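You operate a simulated robot arm through the tools that you are given. There is no shell and no other tool.

You run a simulated two-armed robot. Do the job below in one go: nothing can be reset, and whatever is moved stays where it is left.

TASK
Grip the bearing block in the vice and file its burr off.
Fine: use the red-handled file and put it back; open the vice again; block in the wooden tray. Set down upright: red-handled file, bearing block. What is to be rubbed or washed off counts as gone when no trace of it is left.

The check looks at the end state, three seconds after you hand in, the way a careful person would. Anything else that was tipped, shoved, dropped, spilled or broken makes it a failure.

THE ROBOT
Two 7-joint arms with two-finger parallel grippers on one trunk that stands fixed in place. Base frame: the origin is at the foot of the trunk, x ahead of it, y to its left, z up; the work surface is at about z = 0.86. Readings come in m, degrees, newtons and seconds.
The left shoulder is at [0.08, 0.131, 0.947], the right one opposite. With the tool pointing down near the work surface each hand reaches from about 0.4 to 0.86 m from the base axis, measured 20 degrees to its own side. Payload 1.57 kg a hand.
Tool frame (each hand has its own): the origin (TCP) lies between the finger pads and is the grasp point; the fingertips stand 0.03 m ahead of it; z points along the fingers, y is the line along which they close. Largest opening 0.11 m; finger width 0.024, thickness 0.012; the body of the gripper, 0.048 by 0.112 m, starts 0.078 m behind the TCP.
Orientation is that of the tool frame in the base frame, as [roll, pitch, yaw] about the fixed x, y, z axes, in that order (R = Rz(yaw) Ry(pitch) Rx(roll)). With the fingers straight down and closing along the base's y, the tool's x points along the base's -x, its y along +y and its z along -z.

THE INTERFACE
- The arms move only by the tool jog_arm. It takes "left_motion", "right_motion" or both (then of equal length, played together; a hand with none holds still); each is a list of rows, each a list of 7 numbers: the shift along the tool's x, y, z in cm, then the turn, a rotation vector about the tool's x, y, z in rad, then the gripper command, from -1 (fully open) to 1 (shut), values between in proportion. In form: [[dx, dy, dz, ax, ay, az, grip], ...]. A call has 1 to 20 rows; each row shifts and turns the commanded pose from where the row before left it, along the tool's axes as they then stand. A row lasts 0.2 s, in which the tool goes at most 0.05 m and 8.6 degrees; a call with a longer step from one row to the next is refused whole, and so is a gripper value outside its range. Where a pose cannot be reached the arm comes as near as it can. A force on the tool above 40 N (or 10 N above the force at the start of the call, whichever is more), or a blocked arm, ends the call early, and 0.2 s more pass. Each finger travels about 0.108 m/s and halts on what it meets, pressing with about 37 N; the grip force reading is that of the motor and also rises with nothing between the fingers. The clock runs only during rows and for 0.2 s after the last one: add rows that do not move to give the fingers time. It gives the time, the measured TCP pose, the force on the tool (base axes), the opening and the grip force at its end, in the units of the frame above (readings bear some noise), with the torque about the TCP (base axes, N m) and any sound that the robot's microphone picked up.
- Cameras (640 x 400 px; columns grow to the right, rows downward): "scene" is now at [-0.0579, -0.015, 1.4228]; the picture's right is [-0.14, -0.99, 0.00], its down [-0.50, 0.07, -0.86] and it looks along [0.86, -0.12, -0.50] (base axes); focal length 324 px, centre (320, 200). "left" rides on the left gripper at [0.07, -0.016, -0.141] in its tool frame; the picture's right is [0.23, 0.97, 0.00], its down [-0.86, 0.20, -0.48] and it looks along [-0.47, 0.11, 0.88] (tool axes); focal length 222 px, centre (320, 200). "right" rides on the right gripper at [0.07, 0.016, -0.141] in its tool frame; the picture's right is [-0.23, 0.97, 0.00], its down [-0.86, -0.20, -0.48] and it looks along [-0.47, -0.11, 0.88] (tool axes); focal length 222 px, centre (320, 200). There is no depth. A picture from a camera that has moved, and an enlarged one, comes with that camera's place and axes in the base frame and with its lens. The place of the scene camera against the robot may be out by one fixed shift of up to 0.012 m in any direction.
- grab_frame(camera): a new picture of that camera. No time passes.
- aim_head(pan, tilt): turns the head with the scene camera to pan (to the left, within 109 degrees either way) and tilt (down, from -29 to 69), counted from straight ahead of the robot. It gives what a move gives.
- zoom(camera, box): a new picture of the part [left, top, right, bottom] of that camera's present view, enlarged. No time passes.
- close_job(): hands the job in; it is judged then, once.

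Nothing tells you positions but the pictures and the camera data. Unless the task says otherwise, let go and move clear before handing in.

The tools are called as a command line: name --argument value ..., lists and objects as JSON in quotes. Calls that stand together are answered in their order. jog_arm: Moves the arms, as the interface text tells. Its arguments: {"type":"object","properties":{"left_motion":{"type":"array","items":{"type":"array","items":{"type":"number"}}},"right_motion":{"type":"array","items":{"type":"array","items":{"type":"number"}}}},"required":[]} The other tools are called the same way: aim_head (pan, tilt) turns the head that bears the scene camera; grab_frame (camera) takes a picture; zoom (camera, box) takes an enlarged picture of a part of a camera's view; close_job () hands the job in.

At the start:

```text
t: 0.0
left_ee_pos: [0.4843, 0.1669, 1.2478]
left_ee_rot: [179.9, 0.0, 180.0]
left_wrist_force: [0.0, -0.2, -1.0]
left_wrist_torque: [-0.02, 0.0, 0.03]
left_gripper_width: 0.1099
left_grasp_force: 0.0
right_ee_pos: [0.5754, -0.2542, 1.2488]
right_ee_rot: [-179.9, 0.0, 179.9]
right_wrist_force: [-0.8, 1.4, -0.3]
right_wrist_torque: [0.01, -0.01, -0.02]
right_gripper_width: 0.11
right_grasp_force: 0.1
head pan, tilt (commanded): [-8.0, 30.2]
```

scene: 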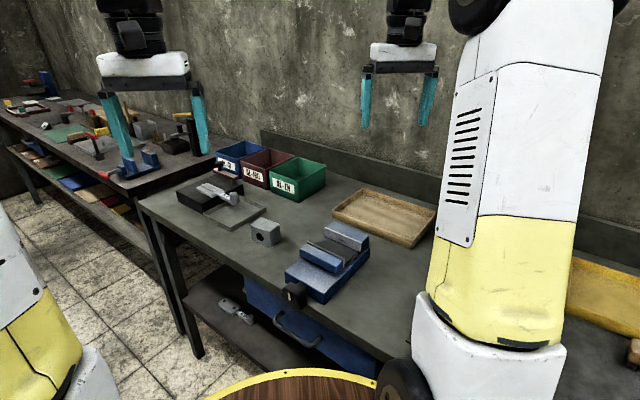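
right: 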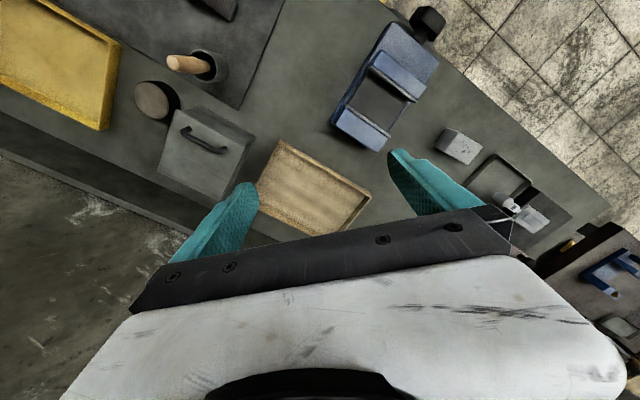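
left: 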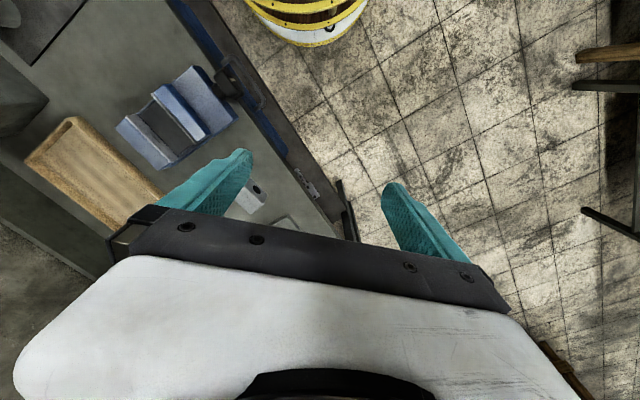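

I see a bench with a blue vice, a grey bearing block to its left, a wooden tray behind, bins and other items; the red-handled file isn't visible yet. I'll look around with the head before moving anything.

zoom --camera "scene" --box '[140, 140, 460, 340]'

zoom --camera "right" --box '[320, 0, 640, 200]'

zoom --camera "right" --box '[0, 0, 320, 200]'

```text
2.00 times, centred on (300, 240) of scene
camera zoom: at [-0.0579, -0.015, 1.4228], right [-0.14, -0.99, 0.0], down [-0.5, 0.07, -0.86], along [0.86, -0.12, -0.5], focal length 649 px, centre (360, 120)
```

zoom: 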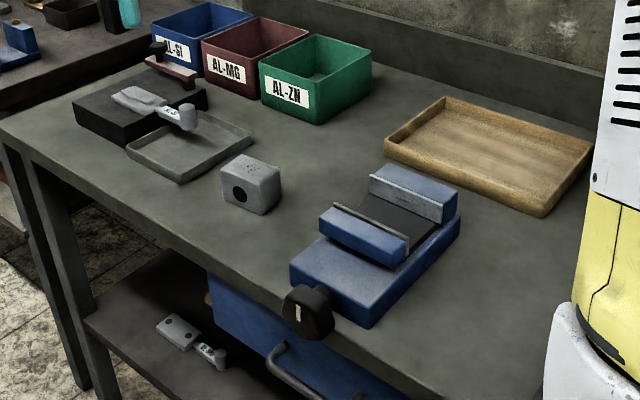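

```text
2.00 times, centred on (480, 100) of right
camera zoom: at [0.5041, -0.2374, 1.3902], right [0.23, 0.97, 0.0], down [0.86, -0.2, 0.48], along [0.47, -0.11, -0.88], focal length 444 px, centre (0, 400)
```

zoom: 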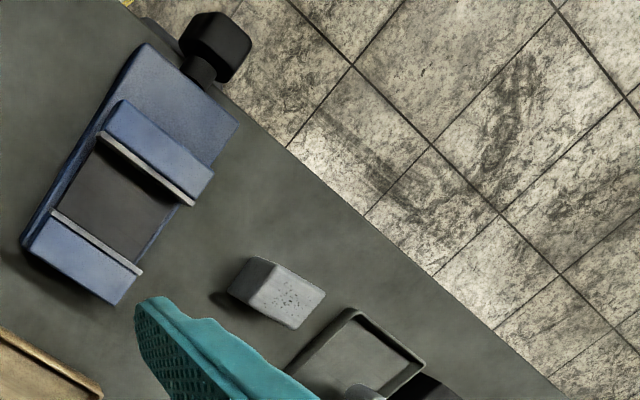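

```text
2.00 times, centred on (160, 100) of right
camera zoom: at [0.5041, -0.2374, 1.3902], right [0.23, 0.97, 0.0], down [0.86, -0.2, 0.48], along [0.47, -0.11, -0.88], focal length 444 px, centre (640, 400)
```

zoom: 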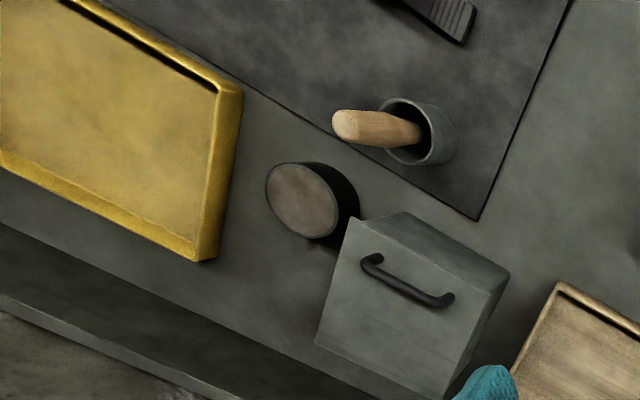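

The vice, bearing block (speckled burr on top) and tray are visible; the tools seem to be to the right on a dark mat. I'll turn the head to the right to find the red-handled file.

aim_head --pan -45 --tilt 40

grab_frame --camera "scene"

aim_head --pan -75 --tilt 45

grab_frame --camera "scene"

aim_head --pan 15 --tilt 40

grab_frame --camera "scene"

aim_head --pan -15 --tilt 55

grab_frame --camera "scene"

```text
t: 1.0
left_ee_pos: [0.4832, 0.1665, 1.2495]
left_ee_rot: [180.0, 0.0, -179.9]
left_wrist_force: [-0.5, -0.1, 0.4]
left_wrist_torque: [0.0, 0.02, 0.0]
left_gripper_width: 0.1101
left_grasp_force: 0.1
right_ee_pos: [0.5756, -0.2533, 1.2497]
right_ee_rot: [-180.0, 0.0, -180.0]
right_wrist_force: [0.1, 0.7, 0.5]
right_wrist_torque: [-0.01, 0.0, -0.01]
right_gripper_width: 0.1099
right_grasp_force: 0.1
head pan, tilt (commanded): [-45.0, 40.0]
```

```text
taken
camera scene: at [-0.0872, -0.0626, 1.4078], right [-0.71, -0.71, 0.0], down [-0.45, 0.45, -0.77], along [0.54, -0.54, -0.64], focal length 324 px, centre (320, 200)
```

scene: 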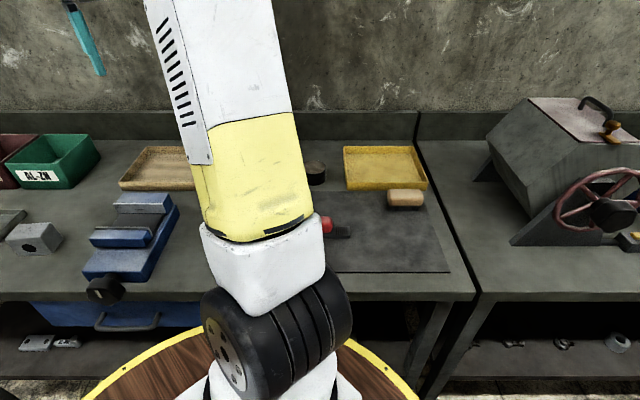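

```text
t: 2.0
left_ee_pos: [0.4843, 0.1668, 1.2488]
left_ee_rot: [179.9, 0.0, 179.9]
left_wrist_force: [0.1, -0.3, 0.1]
left_wrist_torque: [0.01, 0.01, 0.04]
left_gripper_width: 0.11
left_grasp_force: 0.1
right_ee_pos: [0.5746, -0.2543, 1.2494]
right_ee_rot: [-180.0, 0.0, 179.9]
right_wrist_force: [0.2, 0.2, -0.1]
right_wrist_torque: [0.04, -0.03, 0.0]
right_gripper_width: 0.1099
right_grasp_force: 0.1
head pan, tilt (commanded): [-75.0, 45.0]
```

```text
taken
camera scene: at [-0.1263, -0.081, 1.4005], right [-0.97, -0.26, 0.0], down [-0.18, 0.68, -0.71], along [0.18, -0.68, -0.71], focal length 324 px, centre (320, 200)
```

scene: 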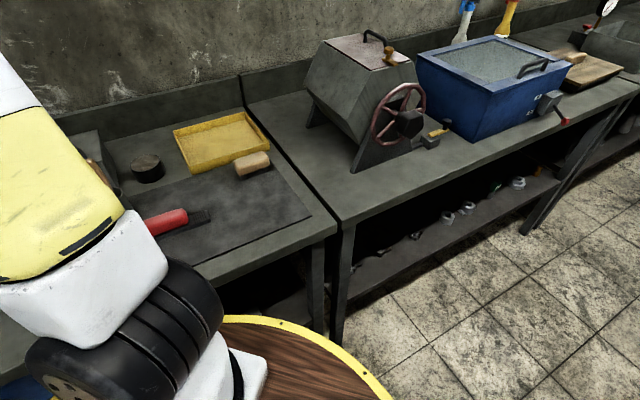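

```text
t: 3.6
left_ee_pos: [0.4839, 0.1678, 1.2494]
left_ee_rot: [179.9, 0.0, 180.0]
left_wrist_force: [-0.3, -0.3, 0.0]
left_wrist_torque: [-0.01, -0.01, 0.02]
left_gripper_width: 0.1099
left_grasp_force: 0.0
right_ee_pos: [0.5766, -0.2532, 1.2492]
right_ee_rot: [180.0, -0.1, 180.0]
right_wrist_force: [-0.4, -0.1, -0.4]
right_wrist_torque: [-0.01, 0.01, 0.03]
right_gripper_width: 0.1103
right_grasp_force: 0.1
head pan, tilt (commanded): [15.0, 40.0]
```

```text
taken
camera scene: at [-0.0652, 0.0195, 1.4078], right [0.26, -0.97, 0.0], down [-0.62, -0.17, -0.77], along [0.74, 0.2, -0.64], focal length 324 px, centre (320, 200)
```

scene: 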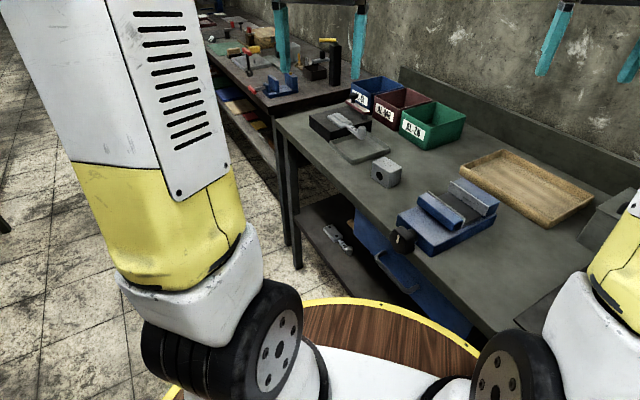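

```text
t: 4.6
left_ee_pos: [0.4832, 0.1662, 1.2486]
left_ee_rot: [179.9, 0.0, 180.0]
left_wrist_force: [0.4, 0.9, 0.0]
left_wrist_torque: [-0.01, -0.02, -0.02]
left_gripper_width: 0.11
left_grasp_force: 0.1
right_ee_pos: [0.5765, -0.2548, 1.2492]
right_ee_rot: [180.0, 0.1, 180.0]
right_wrist_force: [0.2, 0.0, 0.0]
right_wrist_torque: [0.02, -0.03, 0.01]
right_gripper_width: 0.1101
right_grasp_force: 0.0
head pan, tilt (commanded): [-15.0, 55.0]
```

```text
taken
camera scene: at [-0.0777, -0.0211, 1.3871], right [-0.26, -0.97, 0.0], down [-0.79, 0.21, -0.57], along [0.55, -0.15, -0.82], focal length 324 px, centre (320, 200)
```

scene: 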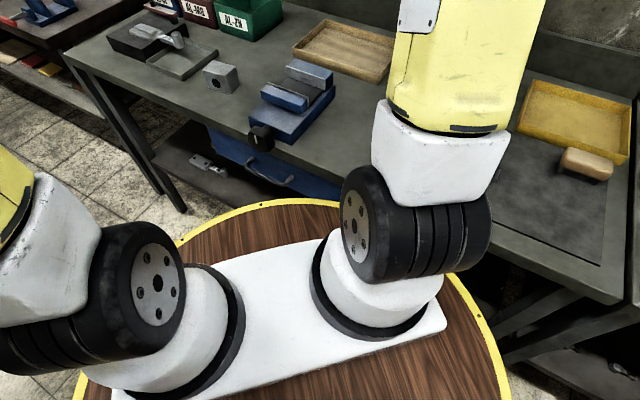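

The bench runs at 45° to the robot: the vice is at about (0.56, -0.12), its knob near (0.46, -0.03), the block near (0.70, 0.03), and the red-handled file lies on the dark mat around (0.28, -0.45). I'll move both hands high to look straight down on these with the wrist cameras.

jog_arm --right_motion '[[3.2, -1.7, 0, 0, 0, 0, -1], [3.2, -1.7, 0, 0, 0, 0, -1], [3.2, -1.7, 0, 0, 0, 0, -1], [3.2, -1.7, 0, 0, 0, 0, -1], [3.2, -1.7, 0, 0, 0, 0, -1], [3.2, -1.7, 0, 0, 0, 0, -1], [3.2, -1.7, 0, 0, 0, 0, -1], [3.2, -1.7, 0, 0, 0, 0, -1], [0, 0, 0, 0, 0, 0.131, -1], [0, 0, 0, 0, 0, 0.131, -1], [0, 0, 0, 0, 0, 0.131, -1], [0, 0, 0, 0, 0, 0.131, -1], [0, 0, 0, 0, 0, 0.131, -1], [0, 0, 0, 0, 0, 0.131, -1]]' --left_motion '[[-0.7, -1.8, 0, 0, 0, 0, -1], [-0.7, -1.8, 0, 0, 0, 0, -1], [-0.7, -1.8, 0, 0, 0, 0, -1], [-0.7, -1.8, 0, 0, 0, 0, -1], [-0.7, -1.8, 0, 0, 0, 0, -1], [-0.7, -1.8, 0, 0, 0, 0, -1], [-0.7, -1.8, 0, 0, 0, 0, -1], [-0.7, -1.8, 0, 0, 0, 0, -1], [0, 0, 0, 0, 0, 0.131, -1], [0, 0, 0, 0, 0, 0.131, -1], [0, 0, 0, 0, 0, 0.131, -1], [0, 0, 0, 0, 0, 0.131, -1], [0, 0, 0, 0, 0, 0.131, -1], [0, 0, 0, 0, 0, 0.131, -1]]'

grab_frame --camera "right"

grab_frame --camera "left"

grab_frame --camera "scene"

```text
t: 7.6
left_ee_pos: [0.5396, 0.0225, 1.2482]
left_ee_rot: [-180.0, 0.0, 134.8]
left_wrist_force: [-0.5, 0.4, 0.4]
left_wrist_torque: [0.0, -0.03, -0.02]
left_gripper_width: 0.1101
left_grasp_force: 0.0
right_ee_pos: [0.3186, -0.389, 1.2495]
right_ee_rot: [-179.9, 0.0, 134.8]
right_wrist_force: [0.0, -0.7, 0.0]
right_wrist_torque: [-0.02, 0.02, 0.0]
right_gripper_width: 0.1101
right_grasp_force: 0.0
head pan, tilt (commanded): [-15.0, 55.0]
```

```text
taken
camera right: at [0.2801, -0.3286, 1.3904], right [0.85, 0.53, 0.0], down [0.46, -0.75, 0.48], along [0.25, -0.41, -0.88], focal length 222 px, centre (320, 200)
```

right: 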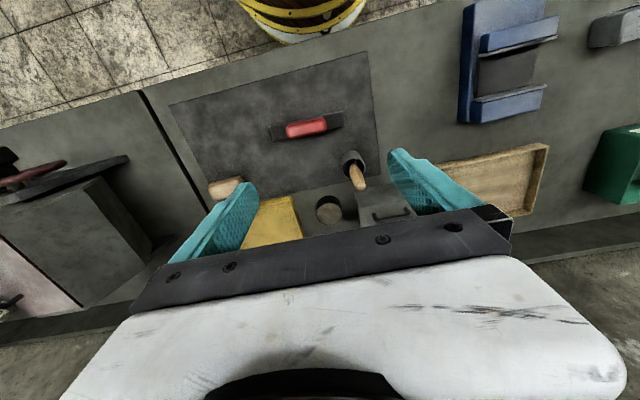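

```text
taken
camera left: at [0.4797, 0.0594, 1.3897], right [0.53, 0.85, 0.0], down [0.74, -0.47, 0.48], along [0.41, -0.25, -0.88], focal length 222 px, centre (320, 200)
```

left: 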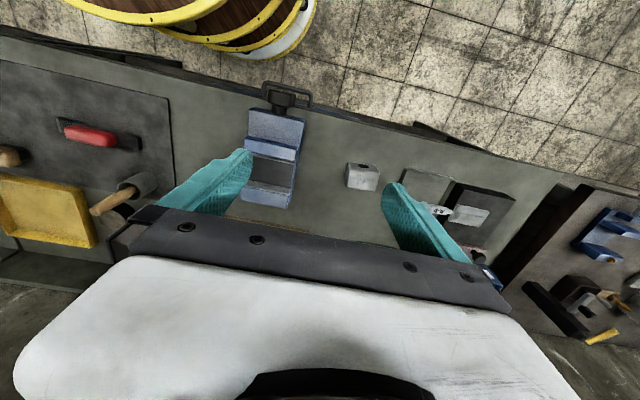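

```text
taken
camera scene: at [-0.0778, -0.0212, 1.3871], right [-0.26, -0.97, 0.0], down [-0.79, 0.21, -0.57], along [0.55, -0.15, -0.82], focal length 324 px, centre (320, 200)
```

scene: 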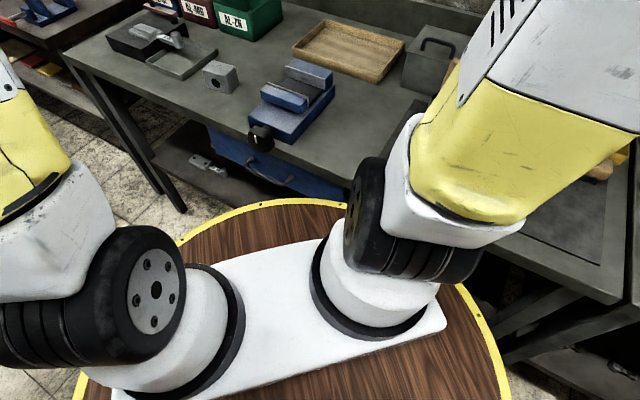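

I can see the red-handled file: a dark flat body with a red handle on top, lying on the mat. Zooming into each item for detail.

zoom --camera "right" --box '[240, 80, 400, 180]'

zoom --camera "left" --box '[220, 70, 400, 210]'

zoom --camera "scene" --box '[190, 40, 350, 160]'

zoom --camera "right" --box '[440, 0, 640, 220]'

```text
4.00 times, centred on (320, 130) of right
camera zoom: at [0.2801, -0.3286, 1.3904], right [0.85, 0.53, 0.0], down [0.46, -0.75, 0.48], along [0.25, -0.41, -0.88], focal length 888 px, centre (320, 480)
```

zoom: 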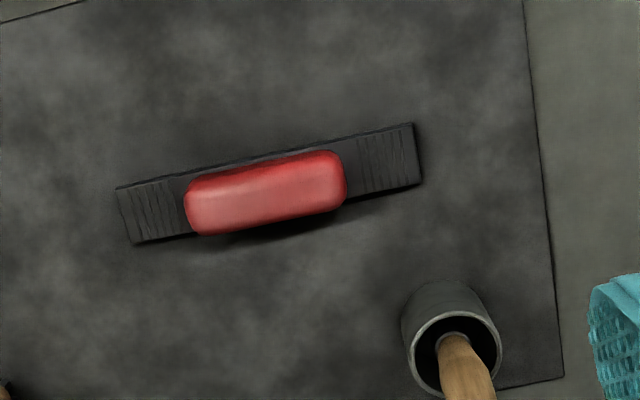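

```text
2.86 times, centred on (310, 140) of left
camera zoom: at [0.4797, 0.0594, 1.3897], right [0.53, 0.85, 0.0], down [0.74, -0.47, 0.48], along [0.41, -0.25, -0.88], focal length 635 px, centre (349, 371)
```

zoom: 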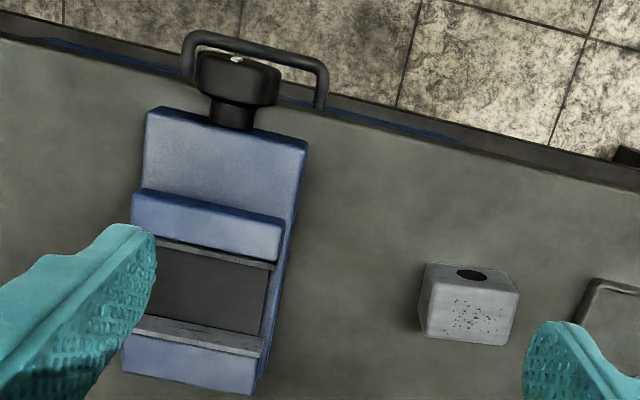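

```text
3.33 times, centred on (270, 100) of scene
camera zoom: at [-0.0778, -0.0212, 1.3871], right [-0.26, -0.97, 0.0], down [-0.79, 0.21, -0.57], along [0.55, -0.15, -0.82], focal length 1081 px, centre (487, 533)
```

zoom: 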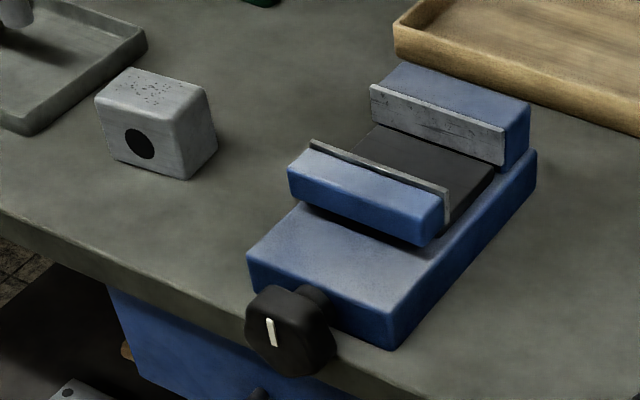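

```text
1.82 times, centred on (540, 110) of right
camera zoom: at [0.2801, -0.3286, 1.3904], right [0.85, 0.53, 0.0], down [0.46, -0.75, 0.48], along [0.25, -0.41, -0.88], focal length 404 px, centre (-80, 364)
```

zoom: 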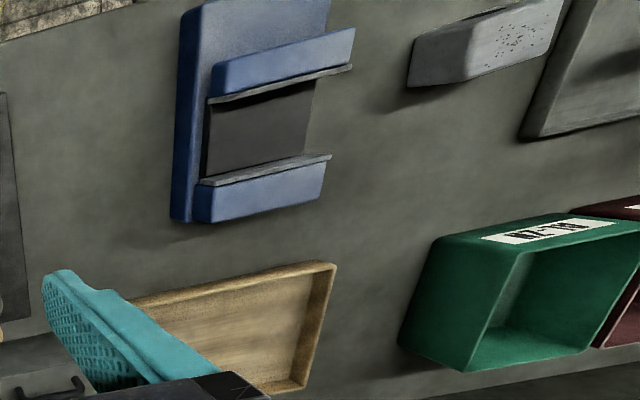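

The file is a flat dark body (~17 cm long, along the bench) with a red handle on top at about (0.30, -0.42). The block's burr is speckling on its top face, and the vice has a big black knob with a white index mark. I'll move the left hand above the block and the right hand nearer to the file for closer looks.

jog_arm --left_motion '[[-2.1, 2.4, 3, 0, 0, 0, -1], [-2.1, 2.4, 3, 0, 0, 0, -1], [-2.1, 2.4, 3, 0, 0, 0, -1], [-2.1, 2.4, 3, 0, 0, 0, -1], [-2.1, 2.4, 3, 0, 0, 0, -1], [0, 0, 0, 0, 0, 0, -1], [0, 0, 0, 0, 0, 0, -1], [0, 0, 0, 0, 0, 0, -1], [0, 0, 0, 0, 0, 0, -1], [0, 0, 0, 0, 0, 0, -1], [0, 0, 0, 0, 0, 0, -1], [0, 0, 0, 0, 0, 0, -1]]' --right_motion '[[0, 0, 0, 0, 0, -0.131, -1], [0, 0, 0, 0, 0, -0.131, -1], [0, 0, 0, 0, 0, -0.131, -1], [0, 0, 0, 0, 0, -0.131, -1], [0, 0, 0, 0, 0, -0.131, -1], [0, 0, 0, 0, 0, -0.131, -1], [0, 0, 0, 0, 0, -0.131, -1], [0, 0, 0, 0, 0, -0.131, -1], [0, 0, 0, 0, 0, -0.131, -1], [0, 0, 0, 0, 0, -0.131, -1], [0, 0, 0, 0, 0, -0.131, -1], [0, 0, 0, 0, 0, -0.131, -1]]'

grab_frame --camera "right"

grab_frame --camera "left"

```text
t: 10.2
left_ee_pos: [0.7004, 0.0329, 1.0989]
left_ee_rot: [-180.0, 0.1, 134.9]
left_wrist_force: [-0.1, 0.1, 0.9]
left_wrist_torque: [-0.03, 0.02, 0.02]
left_gripper_width: 0.11
left_grasp_force: 0.1
right_ee_pos: [0.32, -0.3911, 1.2499]
right_ee_rot: [-179.9, -0.1, -135.0]
right_wrist_force: [-0.5, -0.2, -0.1]
right_wrist_torque: [0.03, 0.0, 0.0]
right_gripper_width: 0.11
right_grasp_force: 0.1
head pan, tilt (commanded): [-15.0, 55.0]
```

```text
taken
camera right: at [0.2568, -0.4275, 1.3904], right [-0.53, 0.85, 0.0], down [0.74, 0.47, 0.48], along [0.41, 0.25, -0.88], focal length 222 px, centre (320, 200)
```

right: 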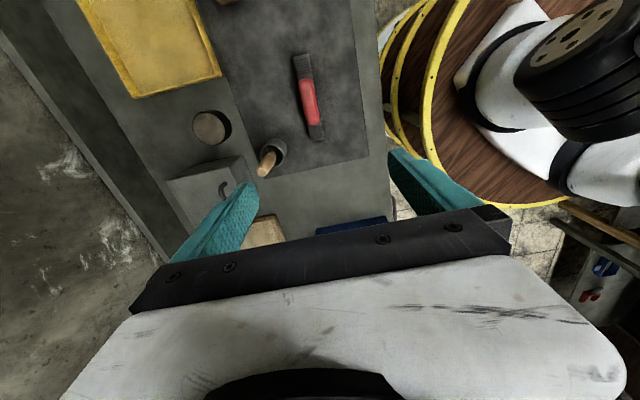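

```text
taken
camera left: at [0.6391, 0.069, 1.2395], right [0.53, 0.85, 0.0], down [0.75, -0.46, 0.48], along [0.41, -0.25, -0.88], focal length 222 px, centre (320, 200)
```

left: 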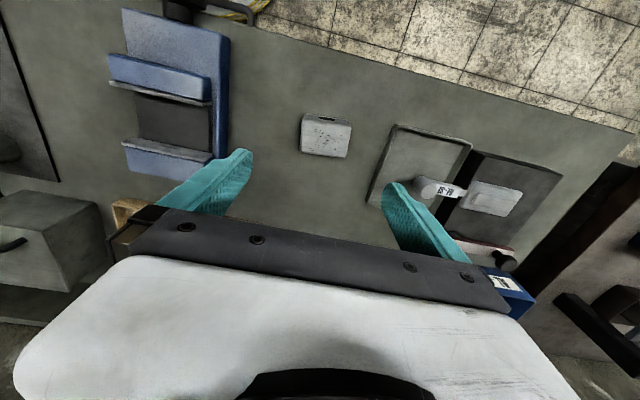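

The left hand is now almost right over the block. Zooming in to measure its position and yaw.

zoom --camera "left" --box '[270, 90, 380, 180]'

zoom --camera "left" --box '[90, 0, 250, 190]'

zoom --camera "right" --box '[250, 30, 370, 180]'

```text
4.44 times, centred on (325, 135) of left
camera zoom: at [0.6391, 0.069, 1.2395], right [0.53, 0.85, 0.0], down [0.75, -0.46, 0.48], along [0.41, -0.25, -0.88], focal length 987 px, centre (298, 489)
```

zoom: 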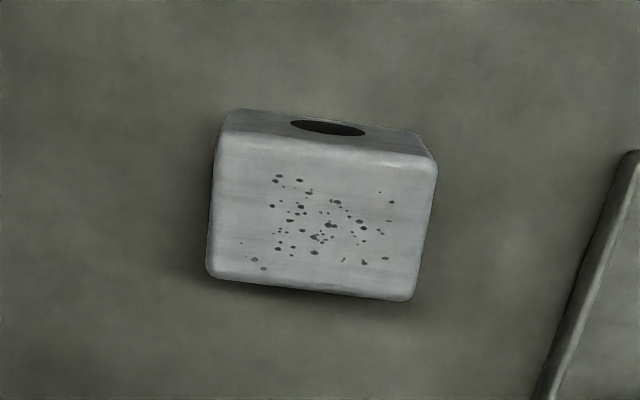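

```text
2.11 times, centred on (170, 95) of left
camera zoom: at [0.6391, 0.069, 1.2395], right [0.53, 0.85, 0.0], down [0.75, -0.46, 0.48], along [0.41, -0.25, -0.88], focal length 468 px, centre (636, 421)
```

zoom: 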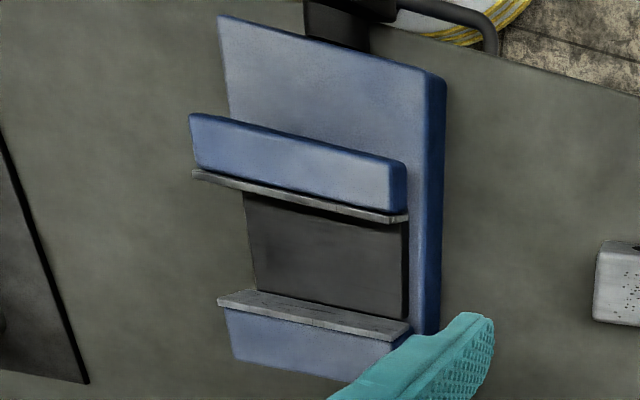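

```text
2.67 times, centred on (310, 105) of right
camera zoom: at [0.2568, -0.4275, 1.3904], right [-0.53, 0.85, 0.0], down [0.74, 0.47, 0.48], along [0.41, 0.25, -0.88], focal length 592 px, centre (347, 453)
```

zoom: 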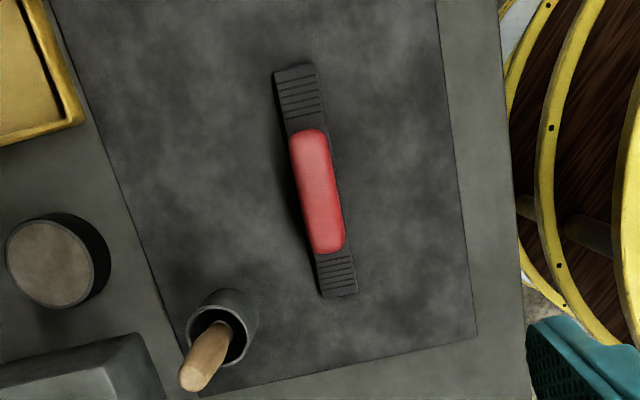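

The block is centred near (0.708, 0.034), about 7×4.5×5.4 cm, turned ~6° from the bench; the file handle is centred near (0.303, -0.423). I'll lower the left hand around the block with the right yaw, and bring the right hand over the file for a closer look.

jog_arm --left_motion '[[-0.51, 0.64, 0, 0, 0, -0.105, -1], [0, 0, 3, 0, 0, 0, -1], [0, 0, 3, 0, 0, 0, -1], [0, 0, 3, 0, 0, 0, -1], [0, 0, 3, 0, 0, 0, -1], [0, 0, 2.4, 0, 0, 0, -1], [0, 0, 0, 0, 0, 0, -1]]' --right_motion '[[1.75, -0.5, 0, 0, 0, 0, -1], [1.75, -0.5, 3.3, 0, 0, 0.03, -1], [0, 0, 3.3, 0, 0, 0, -1], [0, 0, 3.3, 0, 0, 0, -1], [0, 0, 3.3, 0, 0, 0, -1], [0, 0, 3.3, 0, 0, 0, -1], [0, 0, 3.3, 0, 0, 0, -1]]'

grab_frame --camera "right"

grab_frame --camera "left"

zoom --camera "scene" --box '[130, 0, 350, 160]'

```text
t: 11.8
left_ee_pos: [0.707, 0.0346, 0.956]
left_ee_rot: [-179.9, -0.1, 140.9]
left_wrist_force: [-0.2, -0.1, 1.4]
left_wrist_torque: [0.01, -0.03, -0.01]
left_gripper_width: 0.1098
left_grasp_force: 0.1
right_ee_pos: [0.3023, -0.4225, 1.051]
right_ee_rot: [180.0, 0.0, -136.7]
right_wrist_force: [0.4, -0.5, 0.8]
right_wrist_torque: [-0.03, 0.02, -0.03]
right_gripper_width: 0.1096
right_grasp_force: 0.1
head pan, tilt (commanded): [-15.0, 55.0]
```

```text
taken
camera right: at [0.2374, -0.458, 1.1921], right [-0.5, 0.86, 0.0], down [0.76, 0.44, 0.48], along [0.41, 0.24, -0.88], focal length 222 px, centre (320, 200)
```

right: 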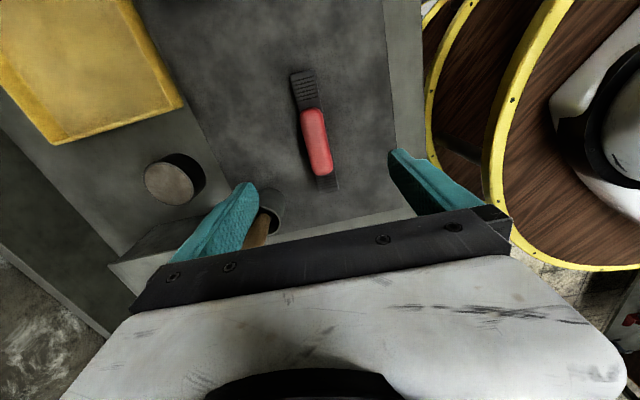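

```text
taken
camera left: at [0.643, 0.0638, 1.0954], right [0.44, 0.9, 0.0], down [0.79, -0.38, 0.48], along [0.43, -0.21, -0.88], focal length 222 px, centre (320, 200)
```

left: 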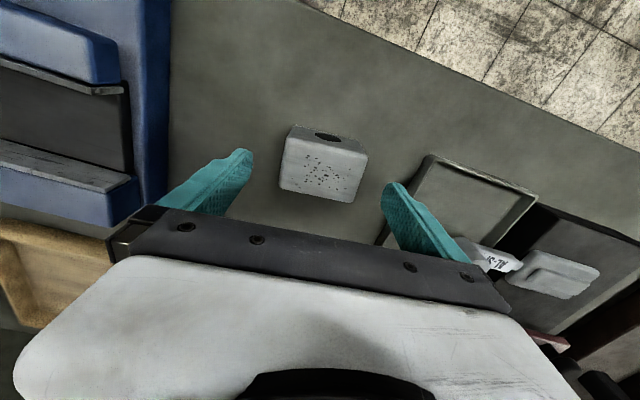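

```text
2.50 times, centred on (240, 80) of scene
camera zoom: at [-0.0779, -0.0211, 1.3871], right [-0.26, -0.97, 0.0], down [-0.79, 0.21, -0.57], along [0.55, -0.15, -0.82], focal length 811 px, centre (520, 500)
```

zoom: 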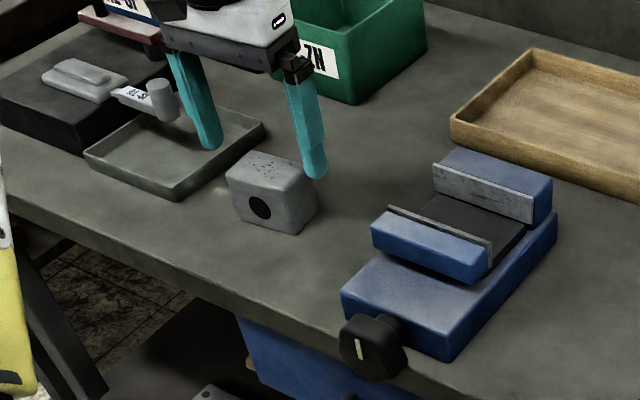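

The block appears centred between the left fingers; I'll verify in enlarged views before descending.

zoom --camera "left" --box '[220, 110, 420, 220]'

zoom --camera "right" --box '[260, 50, 380, 210]'

zoom --camera "scene" --box '[170, 10, 270, 100]'

```text
3.20 times, centred on (320, 165) of left
camera zoom: at [0.643, 0.0638, 1.0954], right [0.44, 0.9, 0.0], down [0.79, -0.38, 0.48], along [0.43, -0.21, -0.88], focal length 711 px, centre (320, 312)
```

zoom: 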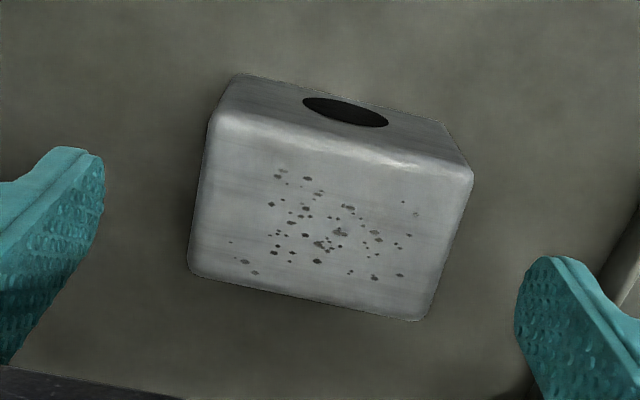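

```text
2.50 times, centred on (320, 130) of right
camera zoom: at [0.2374, -0.458, 1.1921], right [-0.5, 0.86, 0.0], down [0.76, 0.44, 0.48], along [0.41, 0.24, -0.88], focal length 555 px, centre (320, 375)
```

zoom: 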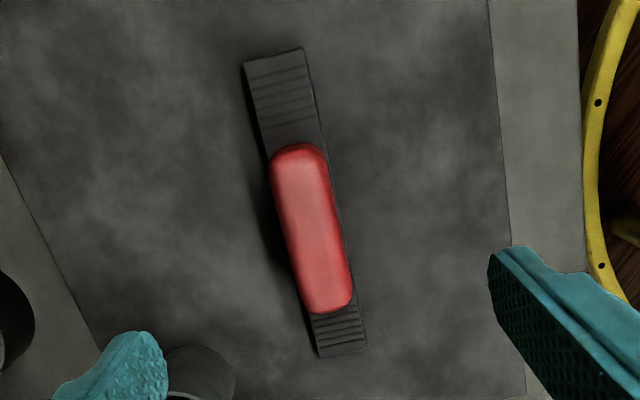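

```text
4.44 times, centred on (220, 55) of scene
camera zoom: at [-0.0779, -0.0211, 1.3871], right [-0.26, -0.97, 0.0], down [-0.79, 0.21, -0.57], along [0.55, -0.15, -0.82], focal length 1442 px, centre (764, 844)
```

zoom: 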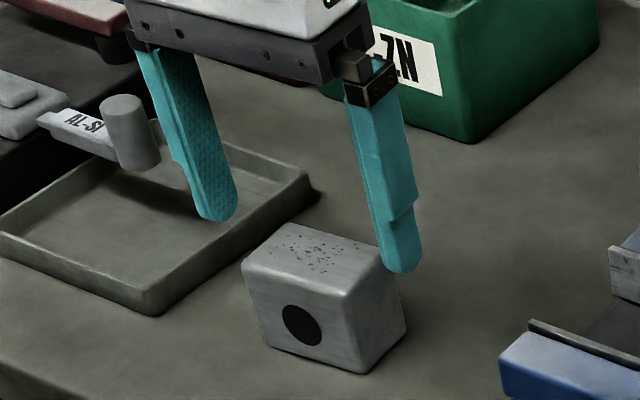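

Alignment looks good (within ~1 mm and ~1°). Descending and gripping the block with the left hand.

jog_arm --left_motion '[[-0.1, 0.1, 2, 0, 0, 0, -1], [0, 0, 2, 0, 0, 0, -1], [0, 0, 1.5, 0, 0, 0, -1], [0, 0, 0, 0, 0, 0, -1], [0, 0, 0, 0, 0, 0, 1], [0, 0, 0, 0, 0, 0, 1], [0, 0, 0, 0, 0, 0, 1], [0, 0, 0, 0, 0, 0, 1]]'

grab_frame --camera "left"

```text
t: 13.6
left_ee_pos: [0.7088, 0.0349, 0.8983]
left_ee_rot: [-179.9, -0.1, 140.9]
left_wrist_force: [0.0, 0.9, -0.8]
left_wrist_torque: [0.01, -0.06, -0.02]
left_gripper_width: 0.0717
left_grasp_force: 37.6
right_ee_pos: [0.3014, -0.4224, 1.0508]
right_ee_rot: [-180.0, 0.0, -136.7]
right_wrist_force: [0.3, -0.1, -0.8]
right_wrist_torque: [0.03, -0.02, -0.03]
right_gripper_width: 0.11
right_grasp_force: 0.1
head pan, tilt (commanded): [-15.0, 55.0]
```

```text
taken
camera left: at [0.645, 0.0644, 1.04], right [0.44, 0.9, 0.0], down [0.79, -0.38, 0.48], along [0.43, -0.21, -0.88], focal length 222 px, centre (320, 200)
```

left: 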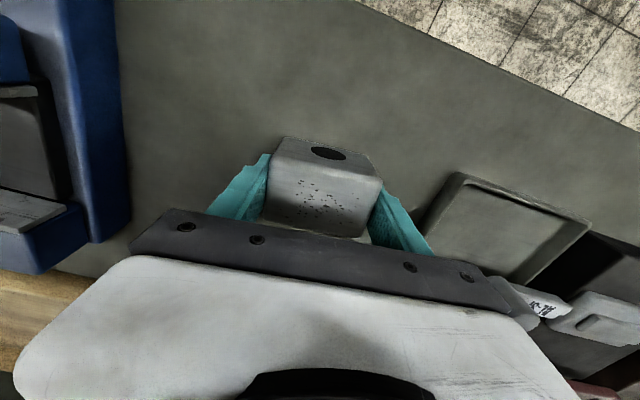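

The block is gripped (7.2 cm wide). I'll zoom to see how it sits relative to the TCP before moving.

zoom --camera "left" --box '[240, 120, 400, 250]'

zoom --camera "scene" --box '[170, 10, 270, 100]'

```text
3.08 times, centred on (320, 185) of left
camera zoom: at [0.645, 0.0644, 1.04], right [0.44, 0.9, 0.0], down [0.79, -0.38, 0.48], along [0.43, -0.21, -0.88], focal length 684 px, centre (320, 246)
```

zoom: 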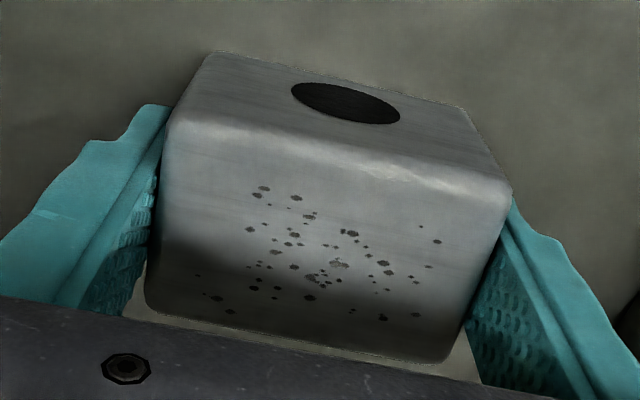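

```text
4.44 times, centred on (220, 55) of scene
camera zoom: at [-0.0776, -0.0212, 1.3871], right [-0.26, -0.97, 0.0], down [-0.79, 0.21, -0.57], along [0.55, -0.15, -0.82], focal length 1442 px, centre (764, 844)
```

zoom: 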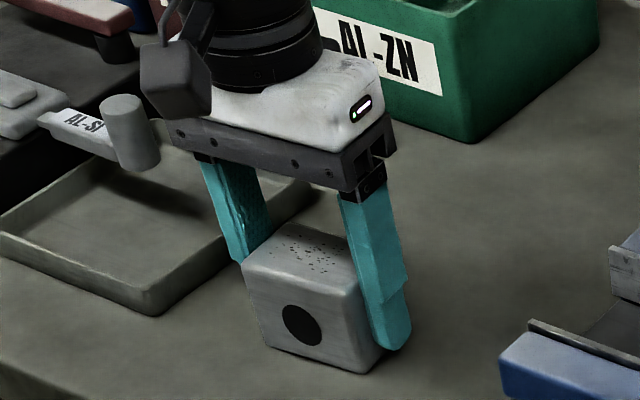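

The block sits well in the grip (centre ~3 mm toward the robot from the TCP). I'll lift it, square it to the bench and carry it over the vice gap at about (0.580, -0.149).

jog_arm --left_motion '[[0, 0, -2, 0, 0, 0, 1], [0, 0, -3, 0, 0, 0, 1], [0, 0, -4, 0, 0, 0, 1], [0, 0, -3, 0, 0, 0, 1], [0, 0, 0, 0, 0, 0.103, 1], [-0.64, -3.68, 0, 0, 0, 0, 1], [-0.64, -3.68, 0, 0, 0, 0, 1], [-0.64, -3.68, 0, 0, 0, 0, 1], [-0.64, -3.68, 0, 0, 0, 0, 1], [-0.64, -3.68, 0, 0, 0, 0, 1], [-0.64, -3.68, 0, 0, 0, 0, 1], [0, 0, 0, 0, 0, 0, 1], [0, 0, 0, 0, 0, 0, 1]]'

grab_frame --camera "left"

grab_frame --camera "scene"

```text
t: 16.4
left_ee_pos: [0.5794, -0.1494, 1.0197]
left_ee_rot: [180.0, 0.0, 135.0]
left_wrist_force: [0.7, -0.2, -3.4]
left_wrist_torque: [0.0, 0.07, 0.01]
left_gripper_width: 0.0718
left_grasp_force: 37.6
right_ee_pos: [0.3, -0.4217, 1.0523]
right_ee_rot: [-180.0, 0.0, -136.7]
right_wrist_force: [-0.8, -0.2, 0.0]
right_wrist_torque: [-0.04, 0.02, 0.0]
right_gripper_width: 0.1097
right_grasp_force: 0.0
head pan, tilt (commanded): [-15.0, 55.0]
```

```text
taken
camera left: at [0.5193, -0.1134, 1.161], right [0.53, 0.85, 0.0], down [0.75, -0.46, 0.48], along [0.41, -0.25, -0.88], focal length 222 px, centre (320, 200)
```

left: 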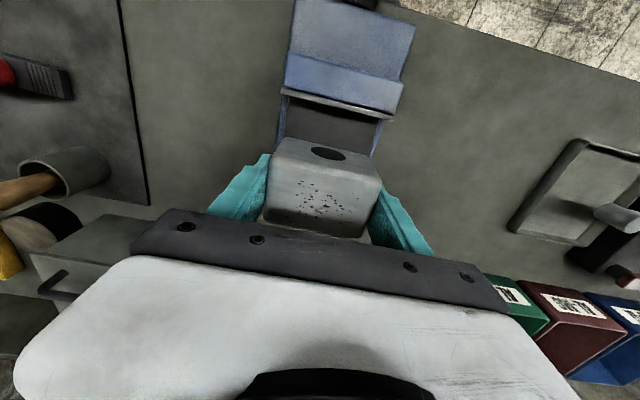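

```text
taken
camera scene: at [-0.0776, -0.0213, 1.3871], right [-0.26, -0.97, 0.0], down [-0.79, 0.21, -0.57], along [0.55, -0.15, -0.82], focal length 324 px, centre (320, 200)
```

scene: 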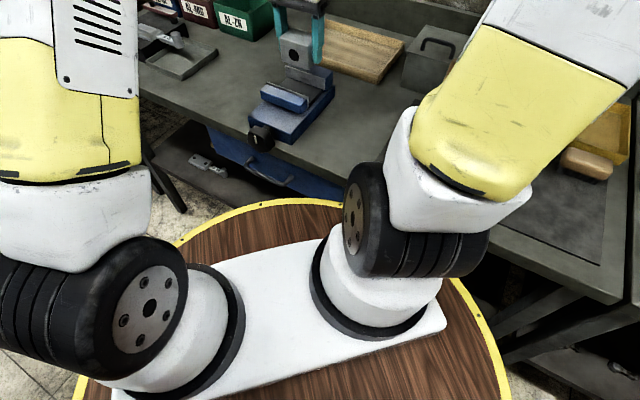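

The block hangs over the vice. Lowering until its bottom is just above the jaw tops to check the clearance.

jog_arm --left_motion '[[0, 0, 2, 0, 0, 0, 1], [0, 0, 2, 0, 0, 0, 1], [0, 0, 1.2, 0, 0, 0, 1], [0, 0, 0, 0, 0, 0, 1]]'

zoom --camera "left" --box '[200, 0, 460, 250]'

zoom --camera "scene" --box '[230, 10, 360, 150]'

```text
t: 17.4
left_ee_pos: [0.5806, -0.1507, 0.9703]
left_ee_rot: [179.9, 0.3, 135.0]
left_wrist_force: [2.0, -1.5, 27.7]
left_wrist_torque: [-0.64, -0.22, 0.09]
left_gripper_width: 0.0716
left_grasp_force: 37.2
right_ee_pos: [0.3005, -0.4227, 1.0533]
right_ee_rot: [180.0, 0.1, -136.7]
right_wrist_force: [-0.2, -0.7, 0.5]
right_wrist_torque: [-0.01, 0.01, -0.01]
right_gripper_width: 0.1101
right_grasp_force: 0.0
head pan, tilt (commanded): [-15.0, 55.0]
```

```text
1.60 times, centred on (330, 125) of left
camera zoom: at [0.5199, -0.1136, 1.1102], right [0.53, 0.85, 0.0], down [0.74, -0.46, 0.48], along [0.41, -0.26, -0.88], focal length 355 px, centre (304, 320)
```

zoom: 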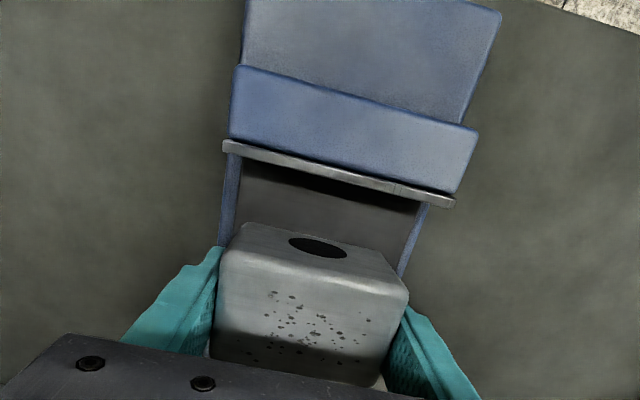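

```text
2.86 times, centred on (295, 80) of scene
camera zoom: at [-0.0785, -0.0211, 1.387], right [-0.26, -0.97, 0.0], down [-0.79, 0.21, -0.57], along [0.55, -0.15, -0.82], focal length 927 px, centre (391, 543)
```

zoom: 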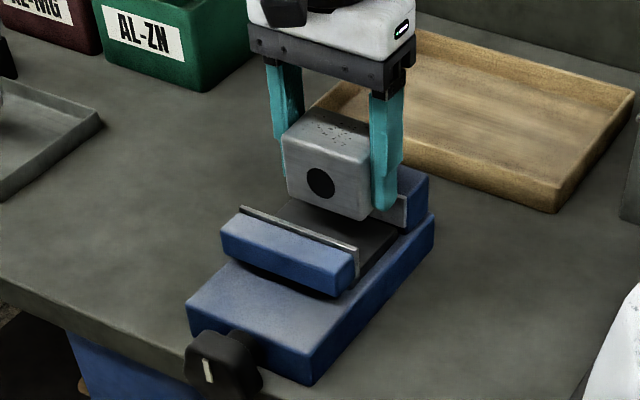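

The block's rear lower edge touched the top of the far jaw (contact ~2 cm ahead of the TCP), so I need to come ~13 mm back toward the robot. Raising, shifting, and checking.

jog_arm --left_motion '[[0, 0, -1.0, 0, 0, 0, 1], [0, 0, -0.8, 0, 0, 0, 1], [1.3, 0.1, 0, 0, 0, 0, 1], [0, 0, 0, 0, 0, 0, 1]]'

zoom --camera "left" --box '[200, 0, 460, 250]'

zoom --camera "scene" --box '[230, 10, 360, 150]'

```text
t: 18.4
left_ee_pos: [0.5716, -0.1388, 0.9848]
left_ee_rot: [179.9, -0.1, 135.1]
left_wrist_force: [-0.6, -0.2, -4.0]
left_wrist_torque: [0.0, 0.02, 0.03]
left_gripper_width: 0.0717
left_grasp_force: 37.3
right_ee_pos: [0.3013, -0.4223, 1.0513]
right_ee_rot: [179.9, -0.2, -136.6]
right_wrist_force: [-0.9, -0.4, -0.1]
right_wrist_torque: [-0.03, 0.0, -0.02]
right_gripper_width: 0.1101
right_grasp_force: 0.0
head pan, tilt (commanded): [-15.0, 55.0]
```

```text
1.60 times, centred on (330, 125) of left
camera zoom: at [0.5113, -0.103, 1.1264], right [0.53, 0.85, 0.0], down [0.75, -0.46, 0.48], along [0.41, -0.25, -0.88], focal length 355 px, centre (304, 320)
```

zoom: 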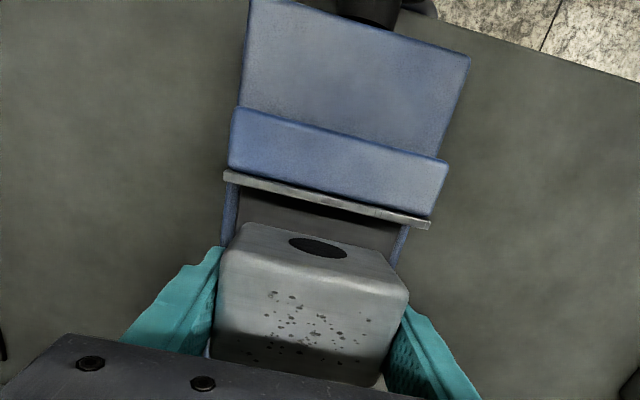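

```text
2.86 times, centred on (295, 80) of scene
camera zoom: at [-0.0776, -0.0213, 1.3871], right [-0.26, -0.97, 0.0], down [-0.79, 0.21, -0.57], along [0.55, -0.15, -0.82], focal length 927 px, centre (391, 543)
```

zoom: 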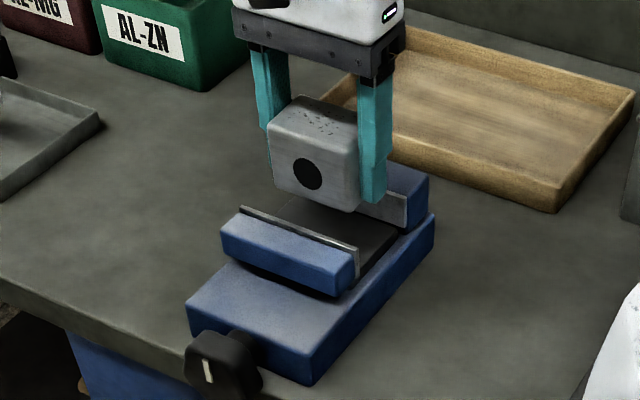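

Now the block should be mid-gap. Lowering in small steps.

jog_arm --left_motion '[[0, 0, 1.2, 0, 0, 0, 1], [0, 0, 1.2, 0, 0, 0, 1], [0, 0, 1.0, 0, 0, 0, 1], [0, 0, 0.8, 0, 0, 0, 1], [0, 0, 0, 0, 0, 0, 1]]'

zoom --camera "left" --box '[200, 0, 460, 250]'

zoom --camera "scene" --box '[230, 10, 360, 150]'

```text
t: 19.6
left_ee_pos: [0.5711, -0.1382, 0.9435]
left_ee_rot: [-179.9, -0.1, 135.0]
left_wrist_force: [-0.8, 0.3, 1.8]
left_wrist_torque: [0.28, 0.02, 0.04]
left_gripper_width: 0.0718
left_grasp_force: 37.0
right_ee_pos: [0.301, -0.4228, 1.0527]
right_ee_rot: [180.0, 0.0, -136.7]
right_wrist_force: [-0.7, -0.7, -0.4]
right_wrist_torque: [0.02, -0.01, -0.04]
right_gripper_width: 0.1101
right_grasp_force: 0.0
head pan, tilt (commanded): [-15.0, 55.0]
```

```text
1.60 times, centred on (330, 125) of left
camera zoom: at [0.5109, -0.103, 1.0845], right [0.53, 0.85, 0.0], down [0.75, -0.46, 0.48], along [0.41, -0.25, -0.88], focal length 355 px, centre (304, 320)
```

zoom: 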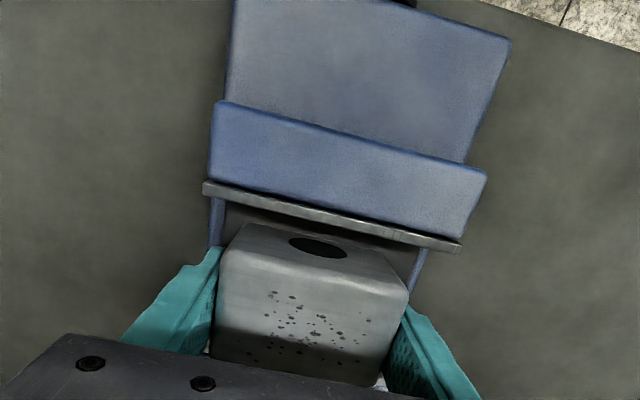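

```text
2.86 times, centred on (295, 80) of scene
camera zoom: at [-0.0779, -0.0212, 1.3871], right [-0.26, -0.97, 0.0], down [-0.79, 0.21, -0.57], along [0.55, -0.15, -0.82], focal length 927 px, centre (391, 543)
```

zoom: 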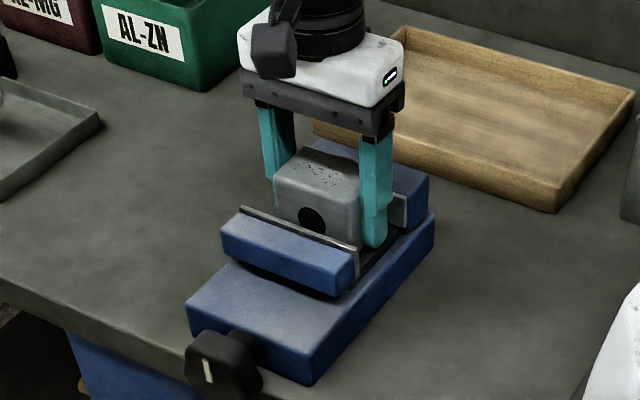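

There is a light first contact, probably with the vice bed. I'll lower a few more millimetres watching the force.

jog_arm --left_motion '[[0, 0, 0.2, 0, 0, 0, 1], [0, 0, 0, 0, 0, 0, 1]]'

zoom --camera "left" --box '[260, 90, 400, 190]'

```text
t: 20.2
left_ee_pos: [0.5716, -0.1389, 0.9423]
left_ee_rot: [180.0, 0.1, 135.0]
left_wrist_force: [-2.5, 1.3, 23.8]
left_wrist_torque: [0.29, 0.79, 0.0]
left_gripper_width: 0.072
left_grasp_force: 37.4
right_ee_pos: [0.3005, -0.4212, 1.0518]
right_ee_rot: [-179.9, -0.1, -136.6]
right_wrist_force: [-0.5, 0.2, 0.3]
right_wrist_torque: [0.0, 0.01, -0.01]
right_gripper_width: 0.1101
right_grasp_force: 0.1
head pan, tilt (commanded): [-15.0, 55.0]
```

```text
4.00 times, centred on (330, 140) of left
camera zoom: at [0.5107, -0.103, 1.0838], right [0.53, 0.85, 0.0], down [0.74, -0.46, 0.48], along [0.41, -0.25, -0.88], focal length 888 px, centre (280, 440)
```

zoom: 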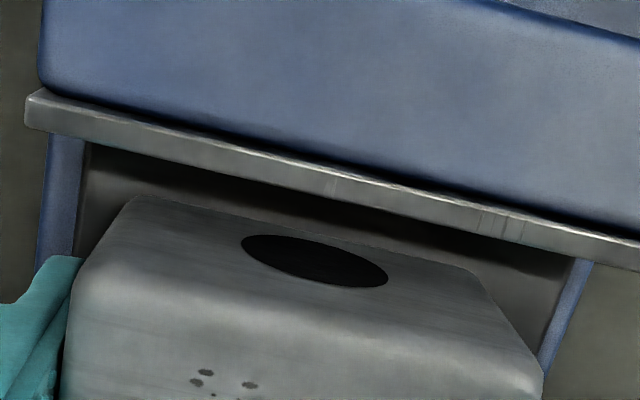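

The block's near lower edge rests on the vice bed (z≈0.90), slightly tilted in the grip from the earlier touch. Releasing now will let it settle flat; then I'll raise the hand and look.

jog_arm --left_motion '[[0, 0, 0, 0, 0, 0, 0.2], [0, 0, 0, 0, 0, 0, -0.6], [0, 0, 0, 0, 0, 0, -0.6], [0, 0, -1.5, 0, 0, 0, -0.6], [0, 0, -2.5, 0, 0, 0, -0.6], [0, 0, -4, 0, 0, 0, -0.6], [0, 0, -4, 0, 0, 0, -0.6], [0, 0, 0, 0, 0, 0, -0.6]]'

grab_frame --camera "left"

zoom --camera "scene" --box '[230, 40, 340, 150]'

```text
t: 22.0
left_ee_pos: [0.5721, -0.1387, 1.0611]
left_ee_rot: [-180.0, 0.1, 134.9]
left_wrist_force: [0.3, -0.2, 0.1]
left_wrist_torque: [0.02, 0.0, 0.0]
left_gripper_width: 0.088
left_grasp_force: 0.0
right_ee_pos: [0.3011, -0.4217, 1.0526]
right_ee_rot: [-180.0, 0.0, -136.7]
right_wrist_force: [-0.3, 0.0, 0.0]
right_wrist_torque: [0.0, -0.01, -0.03]
right_gripper_width: 0.1099
right_grasp_force: 0.1
head pan, tilt (commanded): [-15.0, 55.0]
```

```text
taken
camera left: at [0.5118, -0.103, 1.2026], right [0.53, 0.85, 0.0], down [0.75, -0.46, 0.48], along [0.41, -0.25, -0.88], focal length 222 px, centre (320, 200)
```

left: 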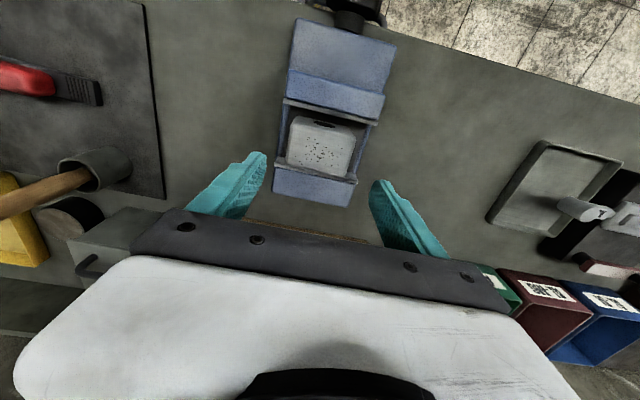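

```text
3.64 times, centred on (285, 95) of scene
camera zoom: at [-0.0777, -0.0212, 1.3871], right [-0.26, -0.97, 0.0], down [-0.79, 0.21, -0.57], along [0.55, -0.15, -0.82], focal length 1180 px, centre (447, 582)
```

zoom: 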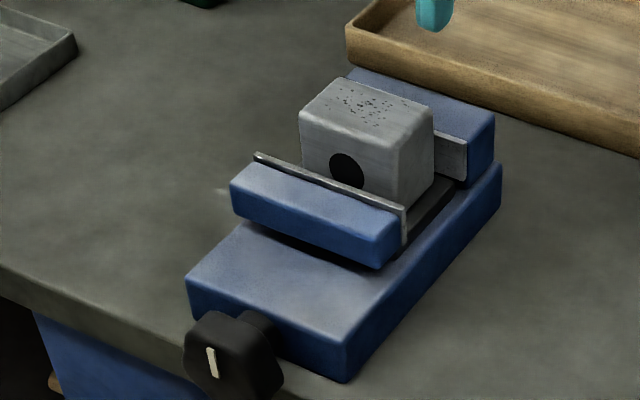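

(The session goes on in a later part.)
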